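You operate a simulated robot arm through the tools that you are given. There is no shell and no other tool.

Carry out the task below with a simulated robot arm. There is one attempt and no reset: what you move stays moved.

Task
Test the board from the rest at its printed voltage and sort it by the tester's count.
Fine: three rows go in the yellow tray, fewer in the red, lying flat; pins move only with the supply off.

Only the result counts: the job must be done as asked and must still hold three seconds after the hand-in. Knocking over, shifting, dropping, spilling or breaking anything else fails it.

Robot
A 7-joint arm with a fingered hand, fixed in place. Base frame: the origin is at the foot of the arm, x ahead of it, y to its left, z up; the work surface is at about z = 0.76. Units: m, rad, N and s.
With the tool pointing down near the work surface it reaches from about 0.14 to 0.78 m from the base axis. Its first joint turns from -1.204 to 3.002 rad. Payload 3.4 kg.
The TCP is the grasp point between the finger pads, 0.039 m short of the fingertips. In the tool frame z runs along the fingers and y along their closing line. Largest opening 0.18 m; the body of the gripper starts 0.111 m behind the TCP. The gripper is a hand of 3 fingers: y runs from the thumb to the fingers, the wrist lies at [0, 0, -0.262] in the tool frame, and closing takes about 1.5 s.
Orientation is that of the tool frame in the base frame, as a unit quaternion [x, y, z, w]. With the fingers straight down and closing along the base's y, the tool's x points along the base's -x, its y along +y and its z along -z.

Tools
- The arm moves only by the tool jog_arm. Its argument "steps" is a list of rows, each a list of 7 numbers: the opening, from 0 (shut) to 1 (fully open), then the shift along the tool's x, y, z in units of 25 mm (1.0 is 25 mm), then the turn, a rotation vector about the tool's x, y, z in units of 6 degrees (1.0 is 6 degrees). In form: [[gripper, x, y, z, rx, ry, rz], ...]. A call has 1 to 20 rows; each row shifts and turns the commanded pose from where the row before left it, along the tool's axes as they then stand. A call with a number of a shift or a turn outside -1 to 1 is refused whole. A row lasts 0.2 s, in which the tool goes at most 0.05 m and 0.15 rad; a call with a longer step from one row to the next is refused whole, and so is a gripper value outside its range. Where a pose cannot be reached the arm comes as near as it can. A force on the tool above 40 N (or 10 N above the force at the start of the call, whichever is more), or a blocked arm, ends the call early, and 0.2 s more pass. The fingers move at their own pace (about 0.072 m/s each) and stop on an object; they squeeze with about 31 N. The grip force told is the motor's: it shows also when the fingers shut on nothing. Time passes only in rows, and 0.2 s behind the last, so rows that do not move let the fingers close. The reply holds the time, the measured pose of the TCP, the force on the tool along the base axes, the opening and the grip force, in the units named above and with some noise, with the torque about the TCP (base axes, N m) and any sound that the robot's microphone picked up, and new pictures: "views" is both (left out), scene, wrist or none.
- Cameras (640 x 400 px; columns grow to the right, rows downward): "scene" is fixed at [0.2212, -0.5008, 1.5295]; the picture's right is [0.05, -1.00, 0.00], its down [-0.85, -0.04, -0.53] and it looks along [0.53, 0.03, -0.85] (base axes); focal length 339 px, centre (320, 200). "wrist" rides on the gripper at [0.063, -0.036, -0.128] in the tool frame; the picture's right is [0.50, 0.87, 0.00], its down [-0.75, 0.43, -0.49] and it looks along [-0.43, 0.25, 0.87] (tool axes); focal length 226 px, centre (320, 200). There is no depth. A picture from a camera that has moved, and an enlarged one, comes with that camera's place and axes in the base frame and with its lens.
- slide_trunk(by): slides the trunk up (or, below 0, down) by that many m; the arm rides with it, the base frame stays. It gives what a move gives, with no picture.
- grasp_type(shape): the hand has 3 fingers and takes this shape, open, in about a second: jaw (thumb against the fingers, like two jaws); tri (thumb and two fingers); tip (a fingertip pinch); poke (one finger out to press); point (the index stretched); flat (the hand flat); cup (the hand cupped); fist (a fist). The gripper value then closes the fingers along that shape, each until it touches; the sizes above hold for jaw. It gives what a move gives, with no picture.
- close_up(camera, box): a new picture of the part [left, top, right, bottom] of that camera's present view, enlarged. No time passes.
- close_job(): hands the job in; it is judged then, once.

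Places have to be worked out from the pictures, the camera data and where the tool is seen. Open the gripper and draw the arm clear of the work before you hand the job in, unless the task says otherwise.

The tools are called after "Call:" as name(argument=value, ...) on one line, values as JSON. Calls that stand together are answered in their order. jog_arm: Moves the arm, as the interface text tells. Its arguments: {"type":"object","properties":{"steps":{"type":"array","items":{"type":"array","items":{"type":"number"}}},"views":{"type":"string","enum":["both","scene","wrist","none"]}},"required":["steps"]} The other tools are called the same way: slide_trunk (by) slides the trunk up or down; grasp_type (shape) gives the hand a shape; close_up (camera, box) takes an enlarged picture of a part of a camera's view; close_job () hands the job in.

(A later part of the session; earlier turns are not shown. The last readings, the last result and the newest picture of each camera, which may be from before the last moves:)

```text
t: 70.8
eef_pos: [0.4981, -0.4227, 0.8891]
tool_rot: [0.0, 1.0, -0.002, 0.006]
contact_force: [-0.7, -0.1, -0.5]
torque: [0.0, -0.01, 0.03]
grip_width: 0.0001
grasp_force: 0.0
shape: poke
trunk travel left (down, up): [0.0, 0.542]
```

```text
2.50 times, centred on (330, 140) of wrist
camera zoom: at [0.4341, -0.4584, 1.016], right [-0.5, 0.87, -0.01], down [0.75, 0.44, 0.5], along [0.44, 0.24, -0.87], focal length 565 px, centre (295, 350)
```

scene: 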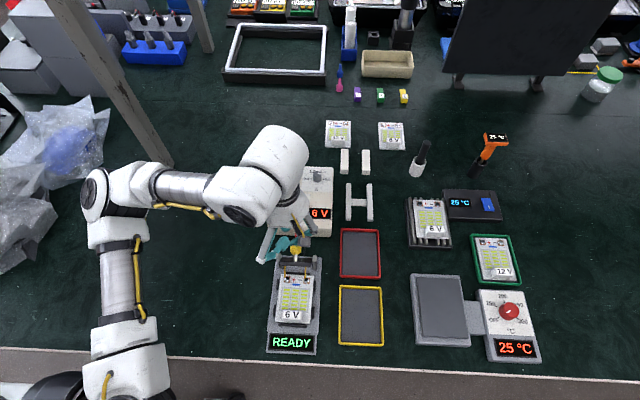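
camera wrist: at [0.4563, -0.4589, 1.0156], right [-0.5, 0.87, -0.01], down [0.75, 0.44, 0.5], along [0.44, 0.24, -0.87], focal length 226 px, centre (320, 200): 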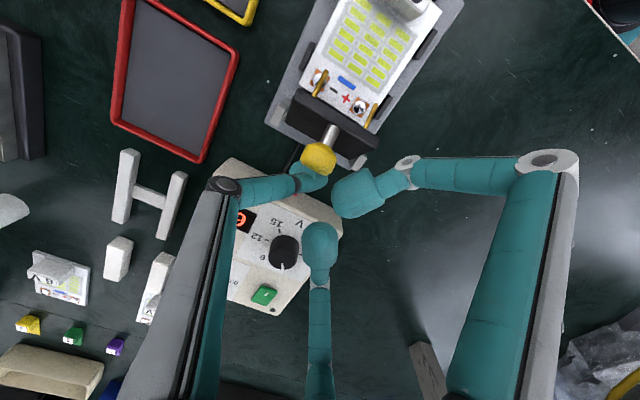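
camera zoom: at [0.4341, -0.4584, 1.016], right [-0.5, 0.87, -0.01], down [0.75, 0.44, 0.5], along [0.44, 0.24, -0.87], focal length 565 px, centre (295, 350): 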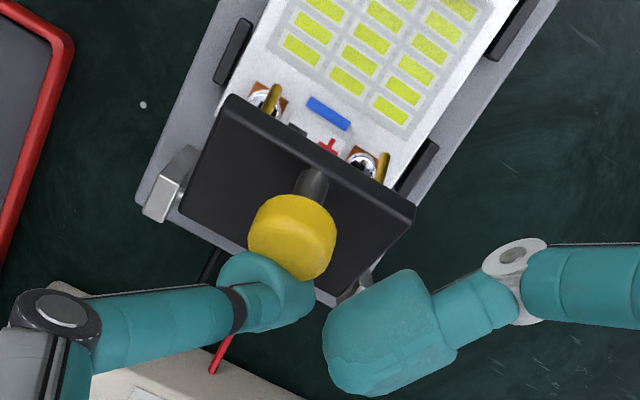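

Pins are nearly on the pads. I push further in small steps, watching the force.

Call:
jog_arm(steps=[[1, 0.25, 0, 0, 0, 0, 0], [1, 0.25, 0, 0, 0, 0, 0], [1, 0, 0, 0, 0, 0, 0]], views="none")

Call:
close_up(camera="scene", box=[250, 220, 350, 310])

Call:
close_up(camera="wrist", box=[240, 60, 420, 220])

```text
t: 71.6
eef_pos: [0.4857, -0.4233, 0.8898]
tool_rot: [0.0, 1.0, -0.002, 0.005]
contact_force: [0.3, -0.4, 0.1]
torque: [-0.03, -0.02, 0.03]
grip_width: 0.0
grasp_force: 0.0
shape: poke
trunk travel left (down, up): [0.0, 0.542]
```

```text
4.44 times, centred on (300, 265) of scene
camera zoom: at [0.2212, -0.5008, 1.5295], right [0.05, -1.0, 0.0], down [-0.85, -0.04, -0.53], along [0.53, 0.03, -0.85], focal length 1507 px, centre (409, -89)
```

zoom: 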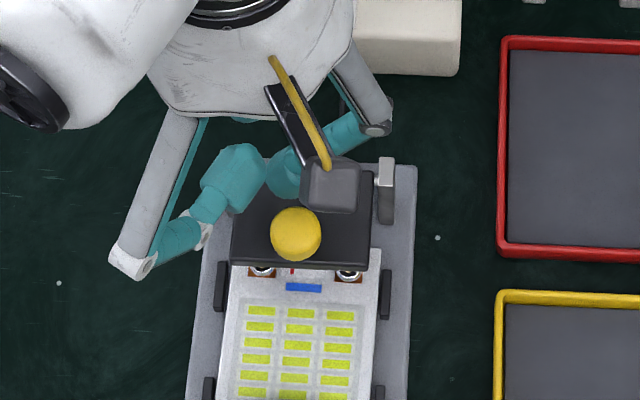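

```text
2.50 times, centred on (330, 140) of wrist
camera zoom: at [0.4214, -0.4584, 1.0163], right [-0.5, 0.87, -0.01], down [0.75, 0.44, 0.5], along [0.44, 0.24, -0.87], focal length 565 px, centre (295, 350)
```

zoom: 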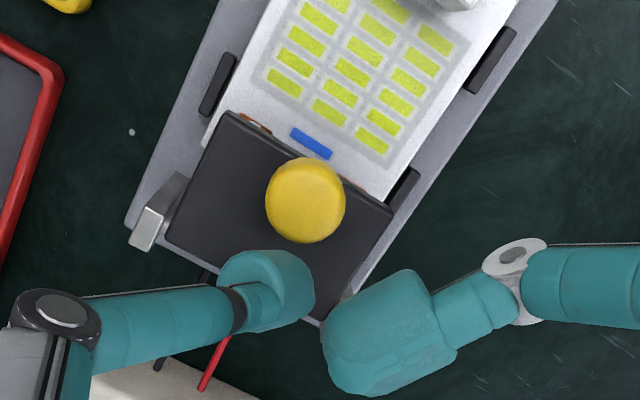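

The lever has fallen over with the pins on the pads and the knob upright. I lift away and move toward the switch while looking at the tester.

Call:
jog_arm(steps=[[1, -0.2, 0, -0.6, 0, 0, 0], [1, -0.5, 0, -0.9, 0, 0, 0], [1, -0.9, 0.1, -0.9, 0, 0, 0], [1, -0.9, 0.1, -0.9, 0, 0, 0], [1, -0.9, 0.1, 0, 0, 0, 0], [1, -0.9, 0.1, 0, 0, 0, 0], [1, -0.9, 0.1, 0, 0, 0, 0], [1, -0.9, 0.1, 0, 0, 0, 0], [1, -0.9, 0.1, 0, 0, 0, 0], [1, -0.9, 0.2, 0, 0, 0, 0], [1, -0.9, 0.2, 0, 0, 0, 0], [1, 0, 0, 0, 0, 0, 0]])

Call:
close_up(camera="scene", box=[250, 220, 340, 360])

Call:
close_up(camera="scene", box=[260, 155, 340, 235])

Call:
close_up(camera="wrist", box=[220, 60, 420, 240])

```text
t: 74.2
eef_pos: [0.7035, -0.395, 0.9738]
tool_rot: [0.0, 1.0, -0.002, 0.006]
contact_force: [-0.4, -0.8, 0.0]
torque: [-0.01, 0.0, 0.0]
grip_width: 0.0003
grasp_force: 0.1
shape: poke
trunk travel left (down, up): [0.0, 0.542]
camera wrist: at [0.6394, -0.4295, 1.1016], right [-0.5, 0.87, -0.01], down [0.75, 0.44, 0.5], along [0.44, 0.24, -0.87], focal length 226 px, centre (320, 200)
```

scene: 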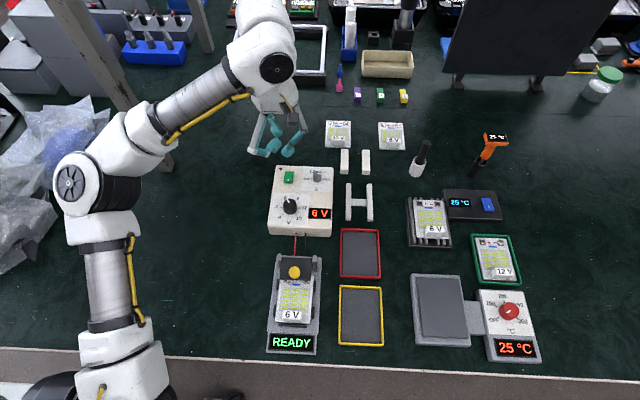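
wrist: 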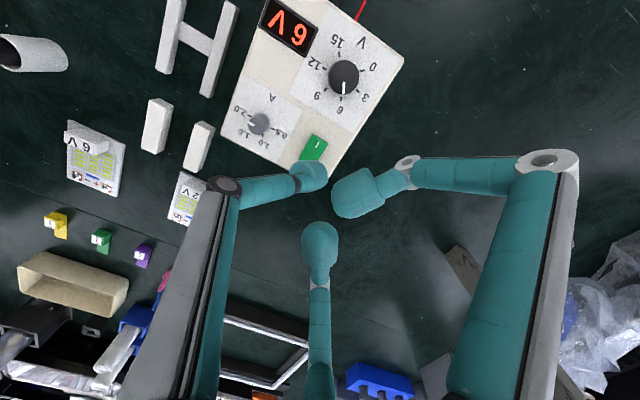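

```text
2.86 times, centred on (295, 290) of scene
camera zoom: at [0.2212, -0.5008, 1.5295], right [0.05, -1.0, 0.0], down [-0.85, -0.04, -0.53], along [0.53, 0.03, -0.85], focal length 969 px, centre (391, -57)
```

zoom: 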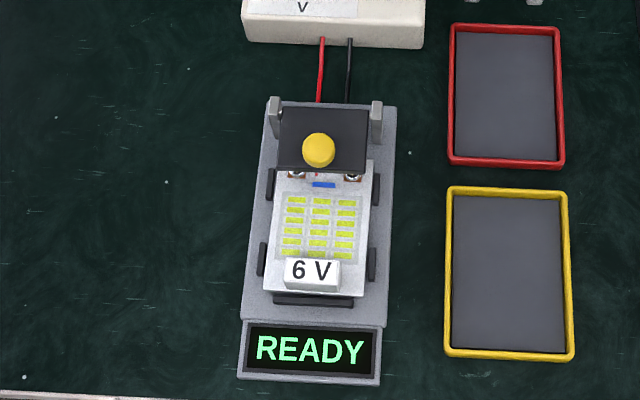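

```text
5.00 times, centred on (300, 195) of scene
camera zoom: at [0.2212, -0.5008, 1.5295], right [0.05, -1.0, 0.0], down [-0.85, -0.04, -0.53], along [0.53, 0.03, -0.85], focal length 1695 px, centre (420, 225)
```

zoom: 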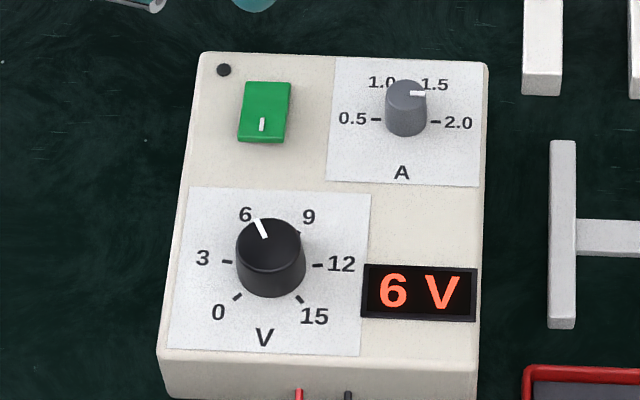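

```text
2.22 times, centred on (320, 150) of wrist
camera zoom: at [0.6394, -0.4295, 1.1016], right [-0.5, 0.87, -0.01], down [0.75, 0.44, 0.5], along [0.44, 0.24, -0.87], focal length 502 px, centre (320, 311)
```

zoom: 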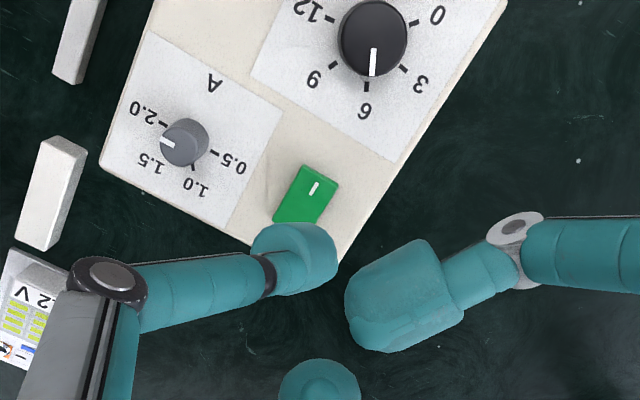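

The lever is down. The switch's centre is at about (0.724, -0.393, top ~0.813), its mark on the near side, and the lamp is dark. I position the finger over the marked half and lower to just above it.

Call:
jog_arm(steps=[[1, -0.58, 0.39, 0, 0, 0, 0], [1, 0, 0, 0.8, 0, 0, 0], [1, 0, 0, 0.8, 0, 0, 0], [1, 0, 0, 0.8, 0, 0, 0], [1, 0, 0, 0.8, 0, 0, 0], [1, 0, 0, 0.5, 0, 0, 0], [1, 0, 0, 0, 0, 0, 0]])

Call:
close_up(camera="wrist", box=[240, 100, 400, 240])

Call:
close_up(camera="scene", box=[260, 140, 330, 210])

```text
t: 75.8
eef_pos: [0.721, -0.3871, 0.8816]
tool_rot: [0.0, 1.0, -0.003, 0.006]
contact_force: [-0.4, 0.0, 0.4]
torque: [-0.02, -0.05, -0.01]
grip_width: 0.0001
grasp_force: 0.0
shape: poke
trunk travel left (down, up): [0.0, 0.542]
camera wrist: at [0.6559, -0.4208, 1.0082], right [-0.5, 0.87, -0.01], down [0.75, 0.44, 0.5], along [0.44, 0.24, -0.87], focal length 226 px, centre (320, 200)
```

scene: 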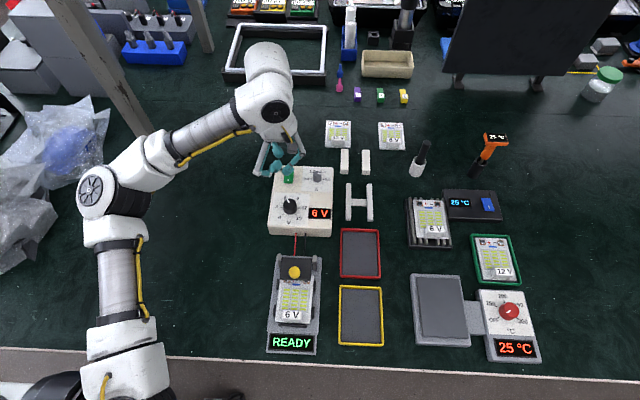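
wrist: 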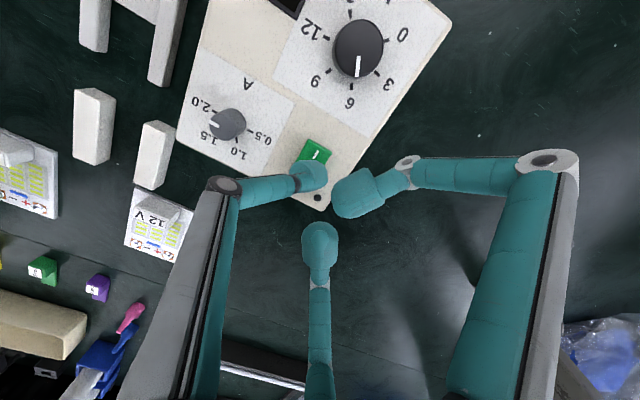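

```text
2.86 times, centred on (320, 170) of wrist
camera zoom: at [0.6559, -0.4208, 1.0082], right [-0.5, 0.87, -0.01], down [0.75, 0.44, 0.5], along [0.44, 0.24, -0.87], focal length 646 px, centre (320, 286)
```

zoom: 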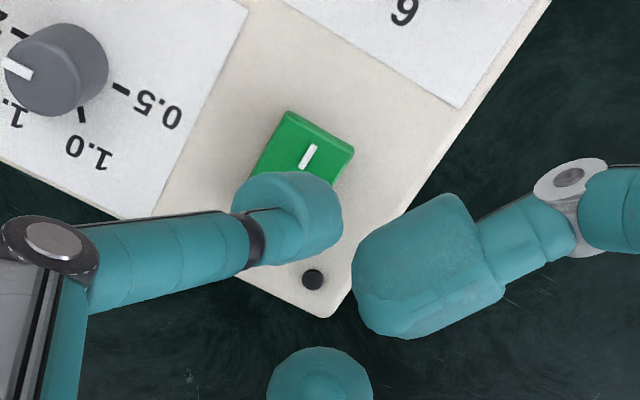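

```text
5.71 times, centred on (295, 175) of scene
camera zoom: at [0.2212, -0.5008, 1.5295], right [0.05, -1.0, 0.0], down [-0.85, -0.04, -0.53], along [0.53, 0.03, -0.85], focal length 1937 px, centre (463, 343)
```

zoom: 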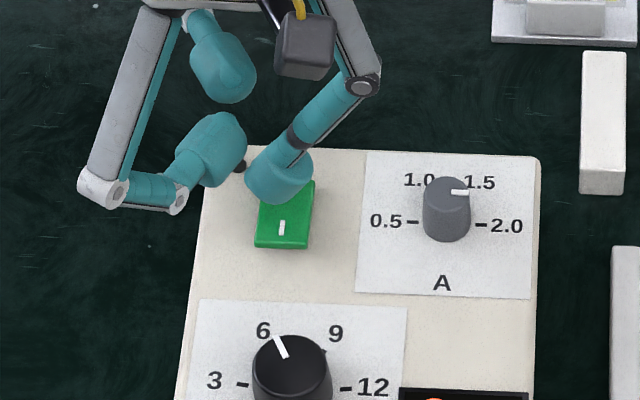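

The tip will land near the switch's middle; I shift 6 mm toward the mark and press down in small steps.

Call:
jog_arm(steps=[[1, 0.24, 0, 0, 0, 0, 0], [1, 0, 0, 0.3, 0, 0, 0], [1, 0, 0, 0.3, 0, 0, 0], [1, 0, 0, 0.2, 0, 0, 0], [1, 0, 0, 0, 0, 0, 0]], views="scene")

Call:
close_up(camera="scene", box=[260, 140, 330, 210])

```text
t: 77.0
eef_pos: [0.7146, -0.3861, 0.8609]
tool_rot: [0.001, 1.0, -0.003, 0.006]
contact_force: [0.6, -0.1, 0.7]
torque: [0.01, 0.02, 0.0]
grip_width: 0.0003
grasp_force: 0.1
shape: poke
trunk travel left (down, up): [0.0, 0.542]
```

scene: 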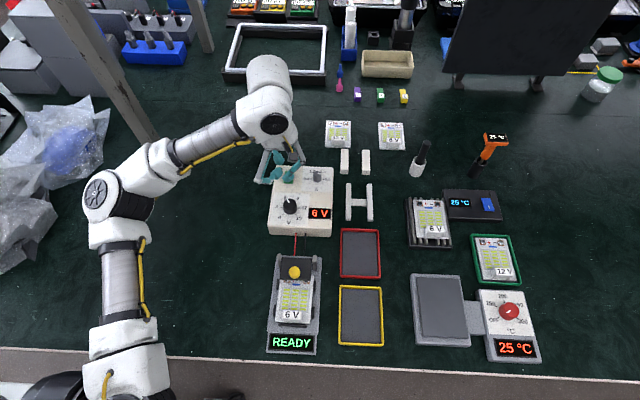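

```text
5.71 times, centred on (295, 175) of scene
camera zoom: at [0.2212, -0.5008, 1.5295], right [0.05, -1.0, 0.0], down [-0.85, -0.04, -0.53], along [0.53, 0.03, -0.85], focal length 1937 px, centre (463, 343)
```

zoom: 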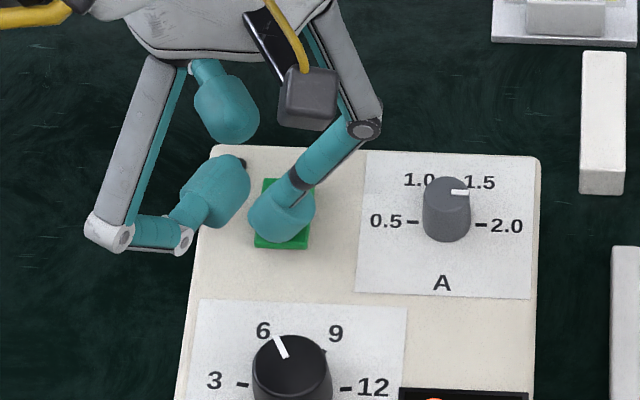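

The tip is on the marked half. I press on in 2 mm steps, reading the display each time.

Call:
jog_arm(steps=[[1, 0, 0, 0.1, 0, 0, 0], [1, 0, 0, 0, 0, 0, 0]], views="scene")

Call:
jog_arm(steps=[[1, 0, 0, 0.1, 0, 0, 0], [1, 0, 0, 0, 0, 0, 0]], views="scene")

```text
t: 77.6
eef_pos: [0.7146, -0.3872, 0.8574]
tool_rot: [0.0, 1.0, -0.003, 0.006]
contact_force: [0.4, 0.0, 0.7]
torque: [0.04, 0.03, 0.03]
grip_width: 0.0002
grasp_force: 0.1
shape: poke
trunk travel left (down, up): [0.0, 0.542]
```

scene: 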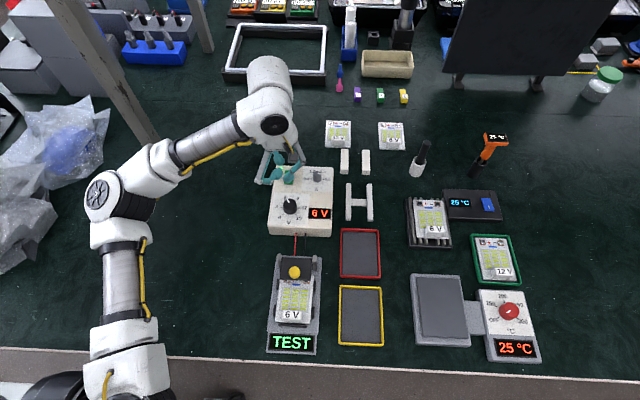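

```text
t: 78.2
eef_pos: [0.7131, -0.3872, 0.8565]
tool_rot: [0.0, 1.0, -0.003, 0.007]
contact_force: [1.6, -1.0, 9.2]
torque: [-0.04, -0.08, -0.01]
grip_width: 0.0
grasp_force: 0.1
shape: poke
trunk travel left (down, up): [0.0, 0.542]
```

scene: 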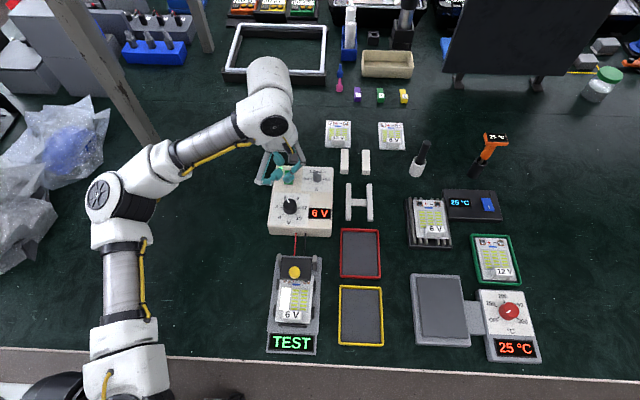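

The tester shows TEST, so the supply is on. I lift the finger off the switch and watch the display.

Call:
jog_arm(steps=[[1, 0, 0, -0.4, 0, 0, 0], [1, 0, 0, -0.6, 0, 0, 0], [1, 0, 0, 0, 0, 0, 0], [1, 0, 0, 0, 0, 0, 0]], views="scene")

Call:
close_up(camera="scene", box=[250, 220, 340, 360])

Call:
close_up(camera="scene", box=[260, 150, 340, 235])

```text
t: 79.2
eef_pos: [0.7129, -0.387, 0.88]
tool_rot: [0.0, 1.0, -0.003, 0.006]
contact_force: [-0.3, -0.2, 0.4]
torque: [0.03, 0.03, -0.02]
grip_width: 0.0
grasp_force: 0.0
shape: poke
trunk travel left (down, up): [0.0, 0.542]
```

scene: 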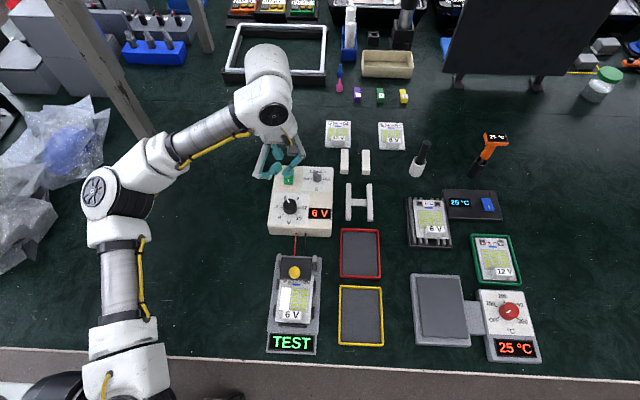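

```text
2.86 times, centred on (295, 290) of scene
camera zoom: at [0.2212, -0.5008, 1.5295], right [0.05, -1.0, 0.0], down [-0.85, -0.04, -0.53], along [0.53, 0.03, -0.85], focal length 969 px, centre (391, -57)
```

zoom: 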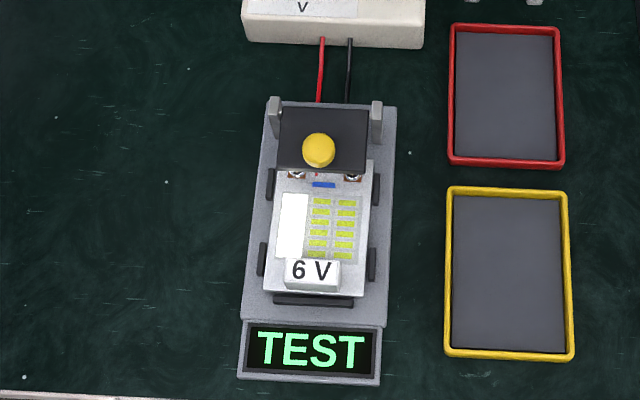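

```text
4.71 times, centred on (300, 192) of scene
camera zoom: at [0.2212, -0.5008, 1.5295], right [0.05, -1.0, 0.0], down [-0.85, -0.04, -0.53], along [0.53, 0.03, -0.85], focal length 1595 px, centre (414, 235)
```

zoom: 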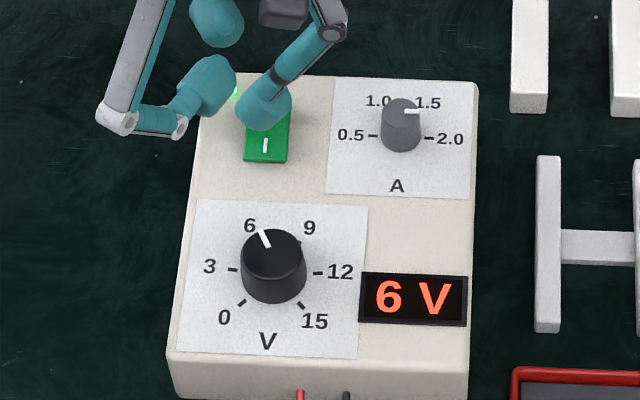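

The lamp is green and one row is lit; the test is still running. I wait.

Call:
jog_arm(steps=[[1, 0, 0, 0, 0, 0, 0], [1, 0, 0, 0, 0, 0, 0], [1, 0, 0, 0, 0, 0, 0], [1, 0, 0, 0, 0, 0, 0], [1, 0, 0, 0, 0, 0, 0], [1, 0, 0, 0, 0, 0, 0]], views="none")

Call:
close_up(camera="scene", box=[250, 220, 340, 360])

Call:
jog_arm(steps=[[1, 0, 0, 0, 0, 0, 0], [1, 0, 0, 0, 0, 0, 0], [1, 0, 0, 0, 0, 0, 0], [1, 0, 0, 0, 0, 0, 0], [1, 0, 0, 0, 0, 0, 0], [1, 0, 0, 0, 0, 0, 0]], views="none")

Call:
close_up(camera="scene", box=[250, 220, 340, 360])

```text
t: 80.6
eef_pos: [0.7131, -0.386, 0.8805]
tool_rot: [0.0, 1.0, -0.003, 0.006]
contact_force: [-0.1, -0.4, 0.7]
torque: [-0.02, 0.03, 0.03]
grip_width: 0.0
grasp_force: 0.1
shape: poke
trunk travel left (down, up): [0.0, 0.542]
```

```text
2.86 times, centred on (295, 290) of scene
camera zoom: at [0.2212, -0.5008, 1.5295], right [0.05, -1.0, 0.0], down [-0.85, -0.04, -0.53], along [0.53, 0.03, -0.85], focal length 969 px, centre (391, -57)
```

zoom: 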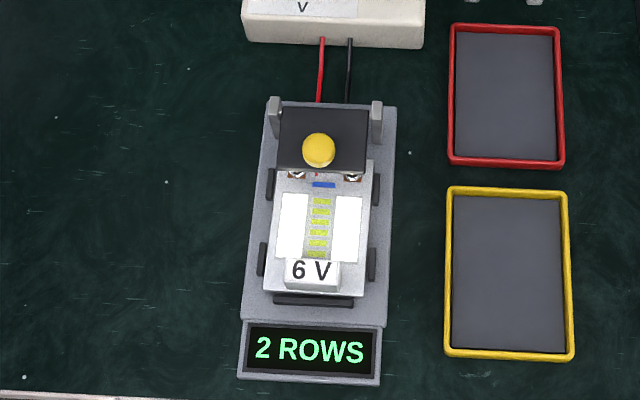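

```text
t: 82.0
eef_pos: [0.7138, -0.3873, 0.8813]
tool_rot: [0.0, 1.0, -0.002, 0.006]
contact_force: [-0.4, 0.8, 0.4]
torque: [-0.01, -0.02, 0.0]
grip_width: 0.0001
grasp_force: 0.0
shape: poke
trunk travel left (down, up): [0.0, 0.542]
```

```text
2.86 times, centred on (295, 290) of scene
camera zoom: at [0.2212, -0.5008, 1.5295], right [0.05, -1.0, 0.0], down [-0.85, -0.04, -0.53], along [0.53, 0.03, -0.85], focal length 969 px, centre (391, -57)
```

zoom: 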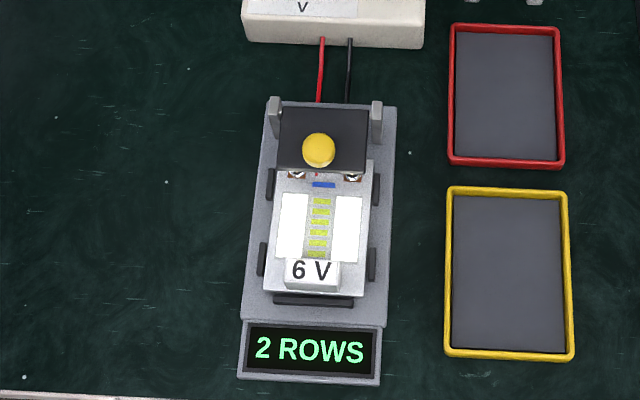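

The tester says 2 ROWS. I wait a little longer to be sure the count is final.

Call:
jog_arm(steps=[[1, 0, 0, 0, 0, 0, 0], [1, 0, 0, 0, 0, 0, 0], [1, 0, 0, 0, 0, 0, 0], [1, 0, 0, 0, 0, 0, 0], [1, 0, 0, 0, 0, 0, 0], [1, 0, 0, 0, 0, 0, 0], [1, 0, 0, 0, 0, 0, 0], [1, 0, 0, 0, 0, 0, 0], [1, 0, 0, 0, 0, 0, 0], [1, 0, 0, 0, 0, 0, 0], [1, 0, 0, 0, 0, 0, 0], [1, 0, 0, 0, 0, 0, 0], [1, 0, 0, 0, 0, 0, 0], [1, 0, 0, 0, 0, 0, 0]], views="none")

Call:
close_up(camera="scene", box=[250, 220, 340, 360])

```text
t: 85.0
eef_pos: [0.7142, -0.3868, 0.8825]
tool_rot: [0.0, 1.0, -0.002, 0.006]
contact_force: [-0.2, 0.2, -0.5]
torque: [-0.02, 0.02, 0.03]
grip_width: 0.0001
grasp_force: 0.0
shape: poke
trunk travel left (down, up): [0.0, 0.542]
```

```text
2.86 times, centred on (295, 290) of scene
camera zoom: at [0.2212, -0.5008, 1.5295], right [0.05, -1.0, 0.0], down [-0.85, -0.04, -0.53], along [0.53, 0.03, -0.85], focal length 969 px, centre (391, -57)
```

zoom: 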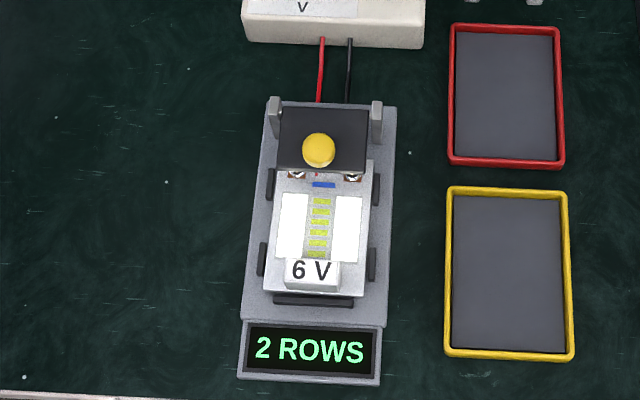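

Final count: 2 rows, so the board goes to the red tray. Now I press the switch again to turn the supply off.

Call:
jog_arm(steps=[[1, 0, 0, 0.5, 0, 0, 0], [1, 0, 0, 0.3, 0, 0, 0], [1, 0, 0, 0.15, 0, 0, 0], [1, 0, 0, 0.1, 0, 0, 0], [1, 0, 0, 0, 0, 0, 0]], views="scene")

Call:
jog_arm(steps=[[1, 0, 0, -0.5, 0, 0, 0], [1, 0, 0, -0.8, 0, 0, 0], [1, 0, 0, -0.8, 0, 0, 0], [1, 0, 0, -0.8, 0, 0, 0], [1, 0, 0, 0, 0, 0, 0]])

Call:
close_up(camera="scene", box=[260, 150, 340, 235])

Call:
close_up(camera="scene", box=[250, 220, 340, 360])

Call:
close_up(camera="wrist", box=[220, 60, 420, 240])

```text
t: 86.2
eef_pos: [0.7125, -0.3876, 0.8585]
tool_rot: [-0.001, 1.0, -0.004, 0.008]
contact_force: [2.5, -1.0, 14.6]
torque: [-0.02, -0.2, -0.01]
grip_width: 0.0001
grasp_force: 0.0
shape: poke
trunk travel left (down, up): [0.0, 0.542]
```

scene: 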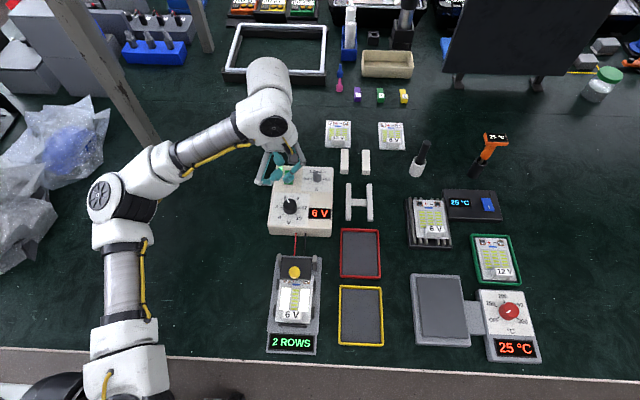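

```text
t: 87.4
eef_pos: [0.7148, -0.3858, 0.9267]
tool_rot: [0.001, 1.0, -0.003, 0.005]
contact_force: [0.1, 0.6, -0.2]
torque: [0.01, -0.01, -0.03]
grip_width: 0.0001
grasp_force: 0.0
shape: poke
trunk travel left (down, up): [0.0, 0.542]
camera wrist: at [0.6497, -0.4201, 1.0544], right [-0.5, 0.87, -0.01], down [0.75, 0.44, 0.5], along [0.44, 0.24, -0.87], focal length 226 px, centre (320, 200)
```

scene: 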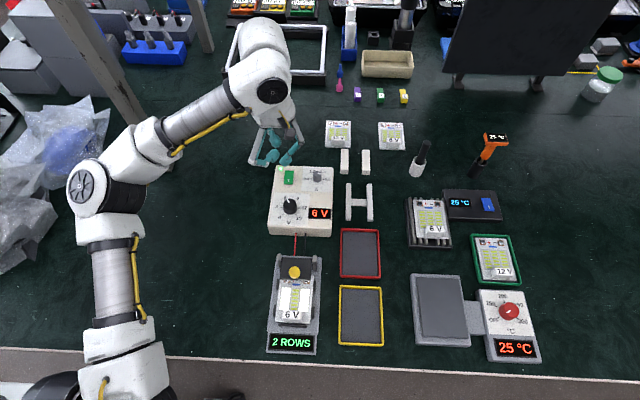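
wrist: 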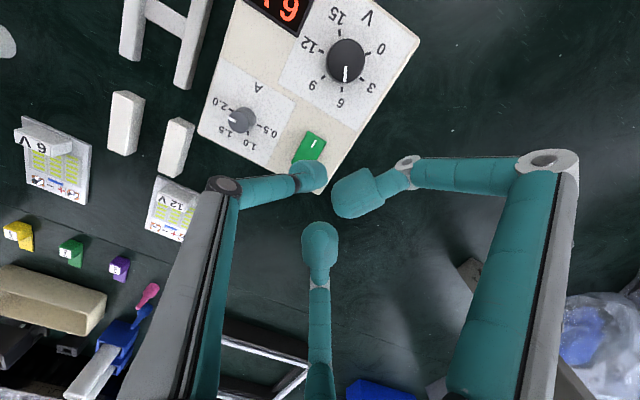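

```text
4.71 times, centred on (300, 192) of scene
camera zoom: at [0.2212, -0.5008, 1.5295], right [0.05, -1.0, 0.0], down [-0.85, -0.04, -0.53], along [0.53, 0.03, -0.85], focal length 1595 px, centre (414, 235)
```

zoom: 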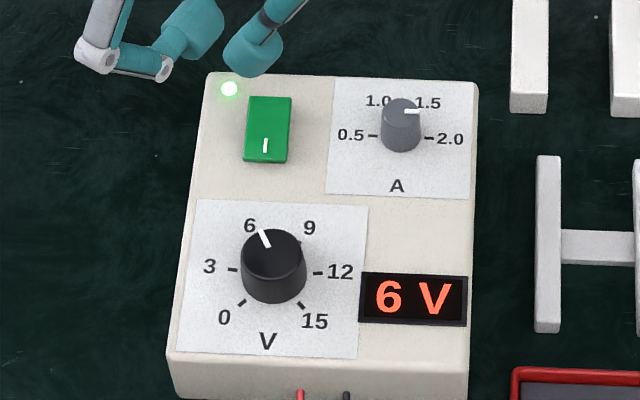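

```text
2.86 times, centred on (295, 290) of scene
camera zoom: at [0.2212, -0.5008, 1.5295], right [0.05, -1.0, 0.0], down [-0.85, -0.04, -0.53], along [0.53, 0.03, -0.85], focal length 969 px, centre (391, -57)
```

zoom: 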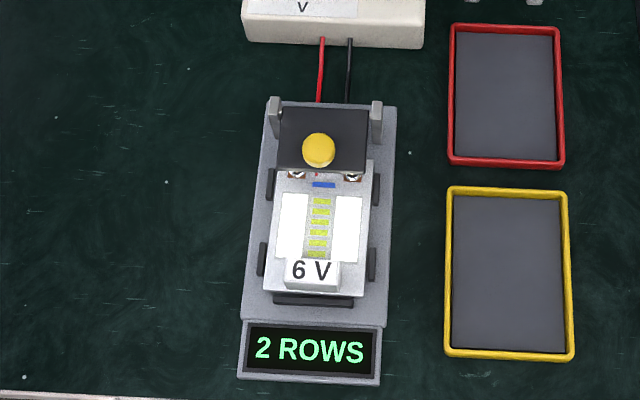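

```text
2.22 times, centred on (320, 150) of wrist
camera zoom: at [0.6497, -0.4201, 1.0544], right [-0.5, 0.87, -0.01], down [0.75, 0.44, 0.5], along [0.44, 0.24, -0.87], focal length 502 px, centre (320, 311)
```

zoom: 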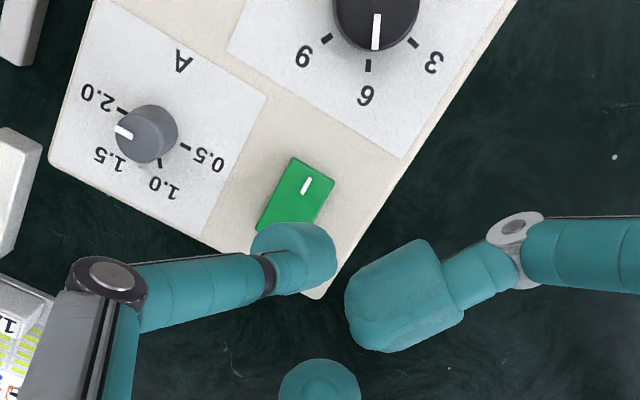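

Still on: it's a rocker, so the other half turns it off. I move 17 mm toward the far half and press there.

Call:
jog_arm(steps=[[1, -0.68, 0, 0, 0, 0, 0], [1, 0, 0, 0.6, 0, 0, 0], [1, 0, 0, 0.6, 0, 0, 0], [1, 0, 0, 0.6, 0, 0, 0], [1, 0, 0, 0, 0, 0, 0]], views="scene")

Call:
close_up(camera="scene", box=[260, 140, 330, 210])

Call:
close_up(camera="wrist", box=[240, 100, 400, 240])

```text
t: 88.6
eef_pos: [0.7323, -0.3851, 0.8844]
tool_rot: [0.0, 1.0, -0.003, 0.006]
contact_force: [-0.7, 0.3, 0.0]
torque: [0.03, -0.01, 0.01]
grip_width: 0.0
grasp_force: 0.0
shape: poke
trunk travel left (down, up): [0.0, 0.542]
```

scene: 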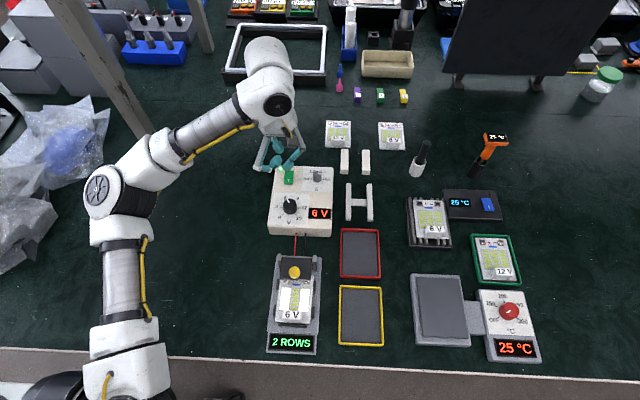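

```text
5.71 times, centred on (295, 175) of scene
camera zoom: at [0.2212, -0.5008, 1.5295], right [0.05, -1.0, 0.0], down [-0.85, -0.04, -0.53], along [0.53, 0.03, -0.85], focal length 1937 px, centre (463, 343)
```

zoom: 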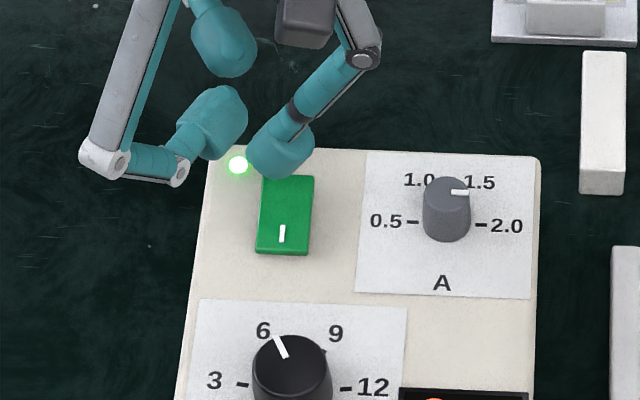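

```text
2.86 times, centred on (320, 170) of wrist
camera zoom: at [0.6675, -0.4202, 1.0111], right [-0.5, 0.87, -0.01], down [0.75, 0.44, 0.5], along [0.44, 0.24, -0.87], focal length 646 px, centre (320, 286)
```

zoom: 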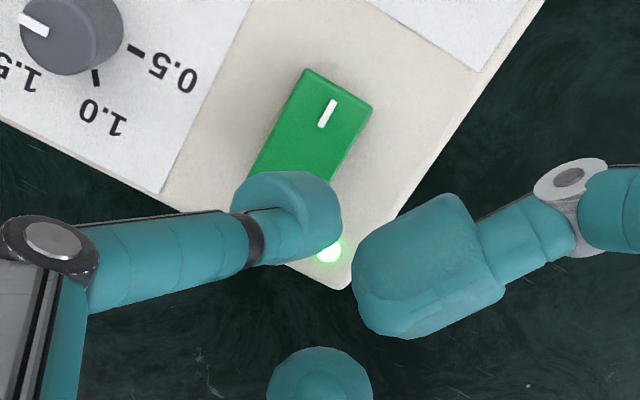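

The tip will land on the far half. I press down step by step, watching the lamp.

Call:
jog_arm(steps=[[1, 0, 0, 0.3, 0, 0, 0], [1, 0, 0, 0.3, 0, 0, 0], [1, 0, 0, 0.2, 0, 0, 0], [1, 0, 0, 0.1, 0, 0, 0], [1, 0, 0, 0, 0, 0, 0]], views="scene")

Call:
close_up(camera="scene", box=[260, 140, 330, 210])

Call:
close_up(camera="scene", box=[250, 220, 340, 360])

```text
t: 89.8
eef_pos: [0.7313, -0.3873, 0.8599]
tool_rot: [0.0, 1.0, -0.003, 0.006]
contact_force: [0.2, -0.3, 1.1]
torque: [-0.02, -0.03, -0.02]
grip_width: 0.0
grasp_force: 0.0
shape: poke
trunk travel left (down, up): [0.0, 0.542]
```

scene: 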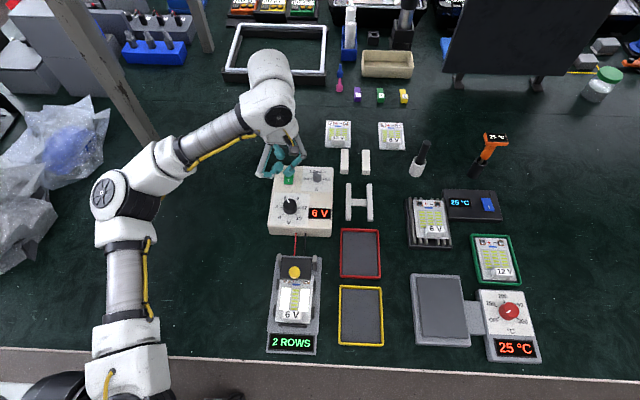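

```text
5.71 times, centred on (295, 175) of scene
camera zoom: at [0.2212, -0.5008, 1.5295], right [0.05, -1.0, 0.0], down [-0.85, -0.04, -0.53], along [0.53, 0.03, -0.85], focal length 1937 px, centre (463, 343)
```

zoom: 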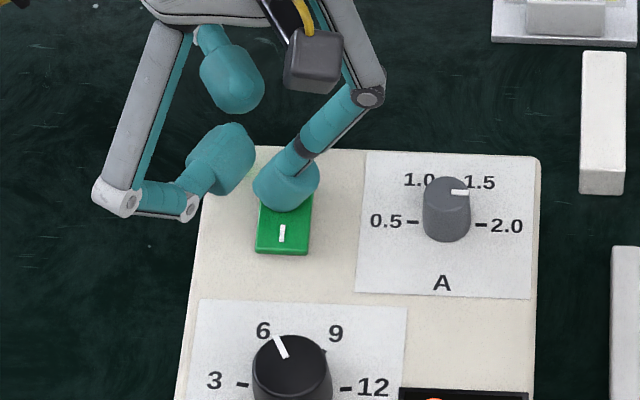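

```text
2.86 times, centred on (295, 290) of scene
camera zoom: at [0.2212, -0.5008, 1.5295], right [0.05, -1.0, 0.0], down [-0.85, -0.04, -0.53], along [0.53, 0.03, -0.85], focal length 969 px, centre (391, -57)
```

zoom: 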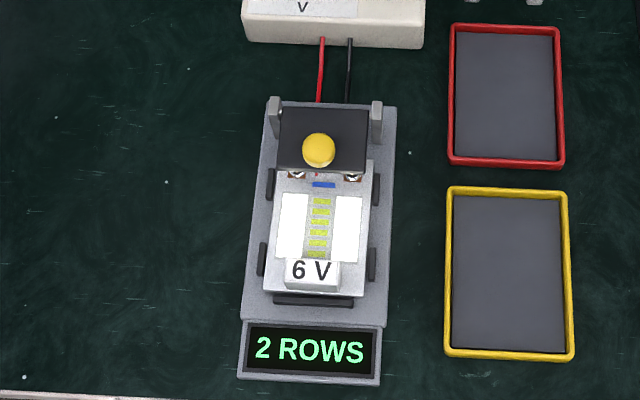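

Not pressed through yet. I press a little further.

Call:
jog_arm(steps=[[1, 0, 0, 0.1, 0, 0, 0], [1, 0, 0, 0.1, 0, 0, 0], [1, 0, 0, 0, 0, 0, 0]], views="none")

Call:
close_up(camera="scene", box=[250, 220, 340, 360])

Call:
close_up(camera="scene", box=[260, 140, 330, 210])

```text
t: 90.6
eef_pos: [0.7314, -0.3856, 0.8573]
tool_rot: [-0.001, 1.0, -0.004, 0.009]
contact_force: [7.2, -3.0, 16.7]
torque: [-0.12, -0.21, 0.0]
grip_width: 0.0002
grasp_force: 0.1
shape: poke
trunk travel left (down, up): [0.0, 0.542]
```

```text
2.86 times, centred on (295, 290) of scene
camera zoom: at [0.2212, -0.5008, 1.5295], right [0.05, -1.0, 0.0], down [-0.85, -0.04, -0.53], along [0.53, 0.03, -0.85], focal length 969 px, centre (391, -57)
```

zoom: 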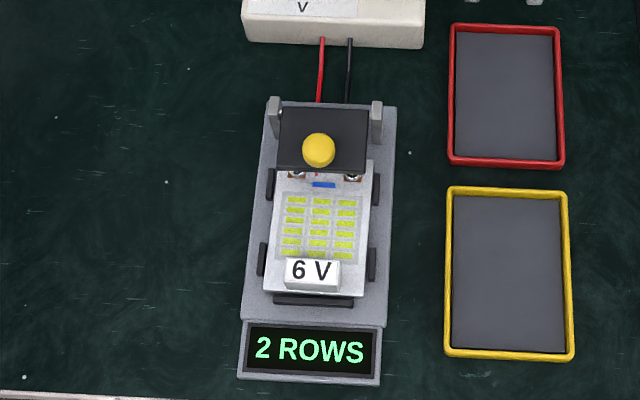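

```text
5.71 times, centred on (295, 175) of scene
camera zoom: at [0.2212, -0.5008, 1.5295], right [0.05, -1.0, 0.0], down [-0.85, -0.04, -0.53], along [0.53, 0.03, -0.85], focal length 1937 px, centre (463, 343)
```

zoom: 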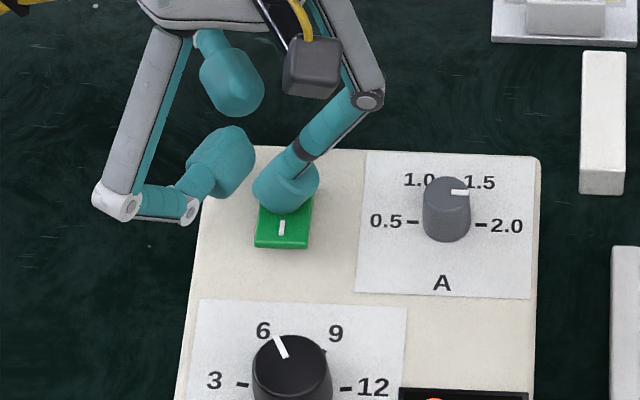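

The board's lamps went out: supply off. I lift off and confirm the lamp before touching the lever.

Call:
jog_arm(steps=[[1, 0, 0, -0.5, 0, 0, 0], [1, 0, 0, -0.9, 0, 0, 0], [1, 0, 0, -0.9, 0, 0, 0], [1, 0, 0, -0.9, 0, 0, 0], [1, 0, 0, -0.9, 0, 0, 0], [1, 0.9, 0, 0, 0, 0, 0], [1, 0.9, 0, 0, 0, 0, 0], [1, 0, 0, 0, 0, 0, 0]])

Call:
close_up(camera="wrist", box=[220, 100, 420, 260])

Call:
close_up(camera="scene", box=[260, 150, 340, 235])

```text
t: 92.4
eef_pos: [0.6856, -0.3852, 0.9579]
tool_rot: [0.0, 1.0, -0.003, 0.005]
contact_force: [0.4, -0.5, 0.2]
torque: [-0.03, -0.01, -0.04]
grip_width: 0.0
grasp_force: 0.0
shape: poke
trunk travel left (down, up): [0.0, 0.542]
camera wrist: at [0.6212, -0.4203, 1.0854], right [-0.5, 0.87, -0.01], down [0.75, 0.44, 0.5], along [0.44, 0.24, -0.87], focal length 226 px, centre (320, 200)
```

scene: 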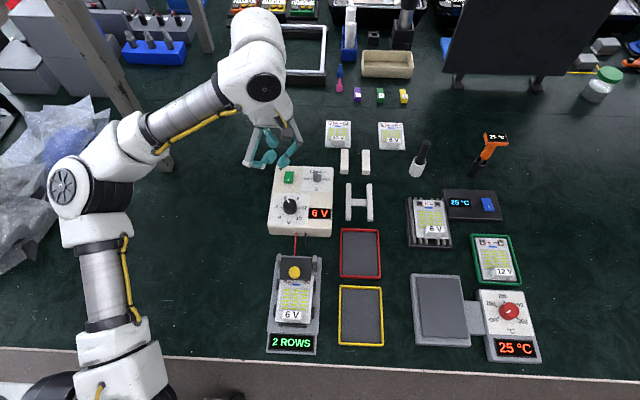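
wrist: 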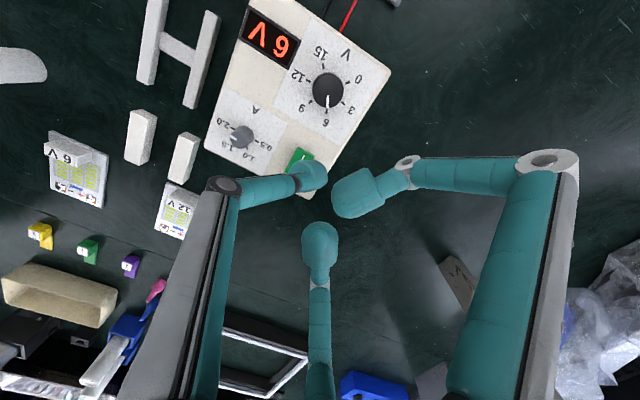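

```text
2.50 times, centred on (320, 180) of wrist
camera zoom: at [0.6212, -0.4203, 1.0854], right [-0.5, 0.87, -0.01], down [0.75, 0.44, 0.5], along [0.44, 0.24, -0.87], focal length 565 px, centre (320, 250)
```

zoom: 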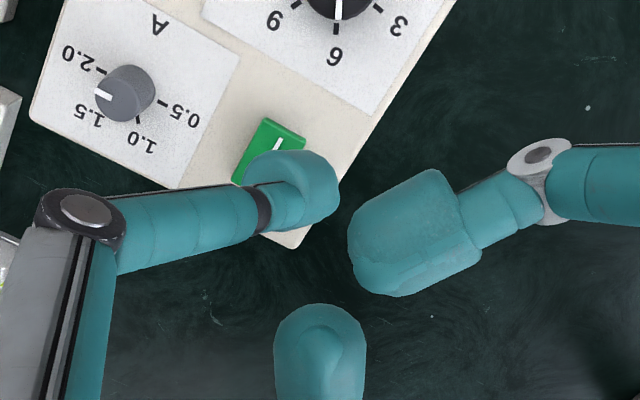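

```text
4.71 times, centred on (300, 192) of scene
camera zoom: at [0.2212, -0.5008, 1.5295], right [0.05, -1.0, 0.0], down [-0.85, -0.04, -0.53], along [0.53, 0.03, -0.85], focal length 1595 px, centre (414, 235)
```

zoom: 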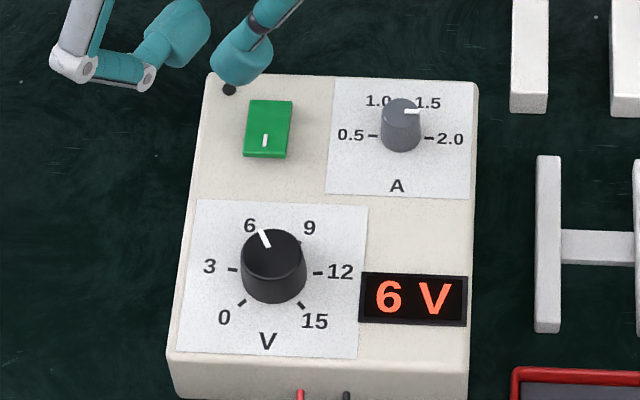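

The lamp is dark, so the supply is off. I travel high to in front of the lever's knob and turn the hand 30° so the tucked fingers stay clear of the knob.

Call:
jog_arm(steps=[[1, 0.855, -0.135, 0, 0, 0, 0], [1, 0.855, -0.135, 0, 0, 0, 0], [1, 0.855, -0.135, 0, 0, 0, 0], [1, 0.855, -0.135, 0, 0, 0, 0], [1, 0.855, -0.135, 0, 0, 0, 0], [1, 0.855, -0.135, 0, 0, 0, 0], [1, 0.855, -0.135, 0, 0, 0, 0], [1, 0.855, -0.135, 0, 0, 0, 0], [1, 0.855, -0.135, 0, 0, 0, 0], [1, 0.855, -0.135, 0, 0, 0, 0], [1, 0.855, -0.135, 0, 0, 0, 0], [1, 0.855, -0.135, 0, 0, 0, 0], [1, 0, 0, 0, 0, 0, -1], [1, 0, 0, 0, 0, 0, -1], [1, 0, 0, 0, 0, 0, -1], [1, 0, 0, 0, 0, 0, -1], [1, 0, 0, 0, 0, 0, -1], [1, 0, 0, 0, 0, 0, 0]])

Call:
close_up(camera="wrist", box=[220, 60, 420, 240])

Call:
close_up(camera="scene", box=[240, 220, 350, 330])

```text
t: 96.2
eef_pos: [0.4296, -0.427, 0.9548]
tool_rot: [-0.26, 0.966, -0.004, 0.004]
contact_force: [0.1, -0.2, 0.3]
torque: [0.01, 0.04, 0.01]
grip_width: 0.0
grasp_force: 0.0
shape: poke
trunk travel left (down, up): [0.0, 0.542]
camera wrist: at [0.3911, -0.4884, 1.0823], right [-0.87, 0.5, -0.01], down [0.43, 0.76, 0.49], along [0.26, 0.42, -0.87], focal length 226 px, centre (320, 200)
```

scene: 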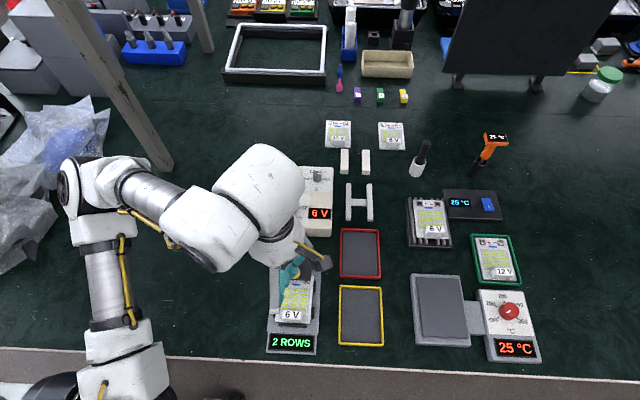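
wrist: 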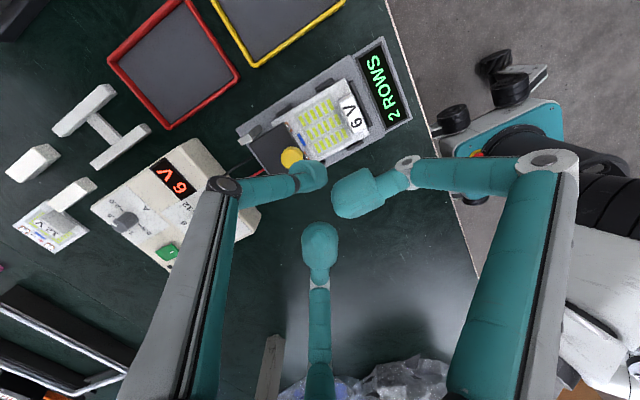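

```text
2.22 times, centred on (320, 150) of wrist
camera zoom: at [0.3911, -0.4884, 1.0823], right [-0.87, 0.5, -0.01], down [0.43, 0.76, 0.49], along [0.26, 0.42, -0.87], focal length 502 px, centre (320, 311)
```

zoom: 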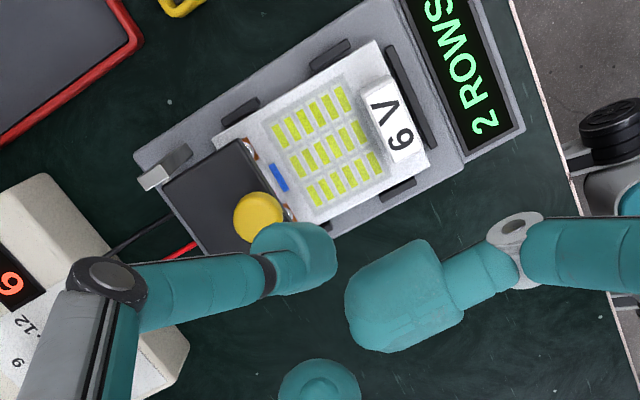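

```text
3.64 times, centred on (295, 275) of scene
camera zoom: at [0.2212, -0.5008, 1.5295], right [0.05, -1.0, 0.0], down [-0.85, -0.04, -0.53], along [0.53, 0.03, -0.85], focal length 1233 px, centre (411, -73)
```

zoom: 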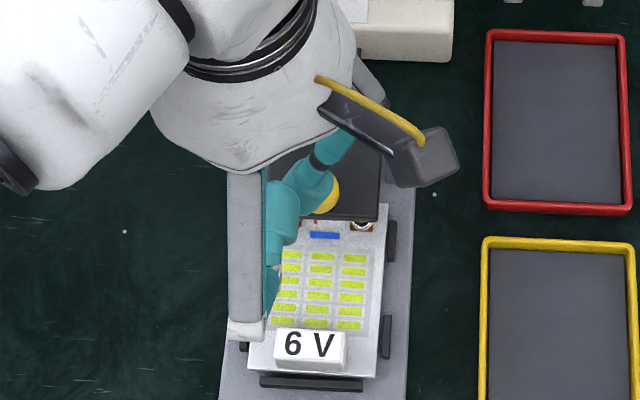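

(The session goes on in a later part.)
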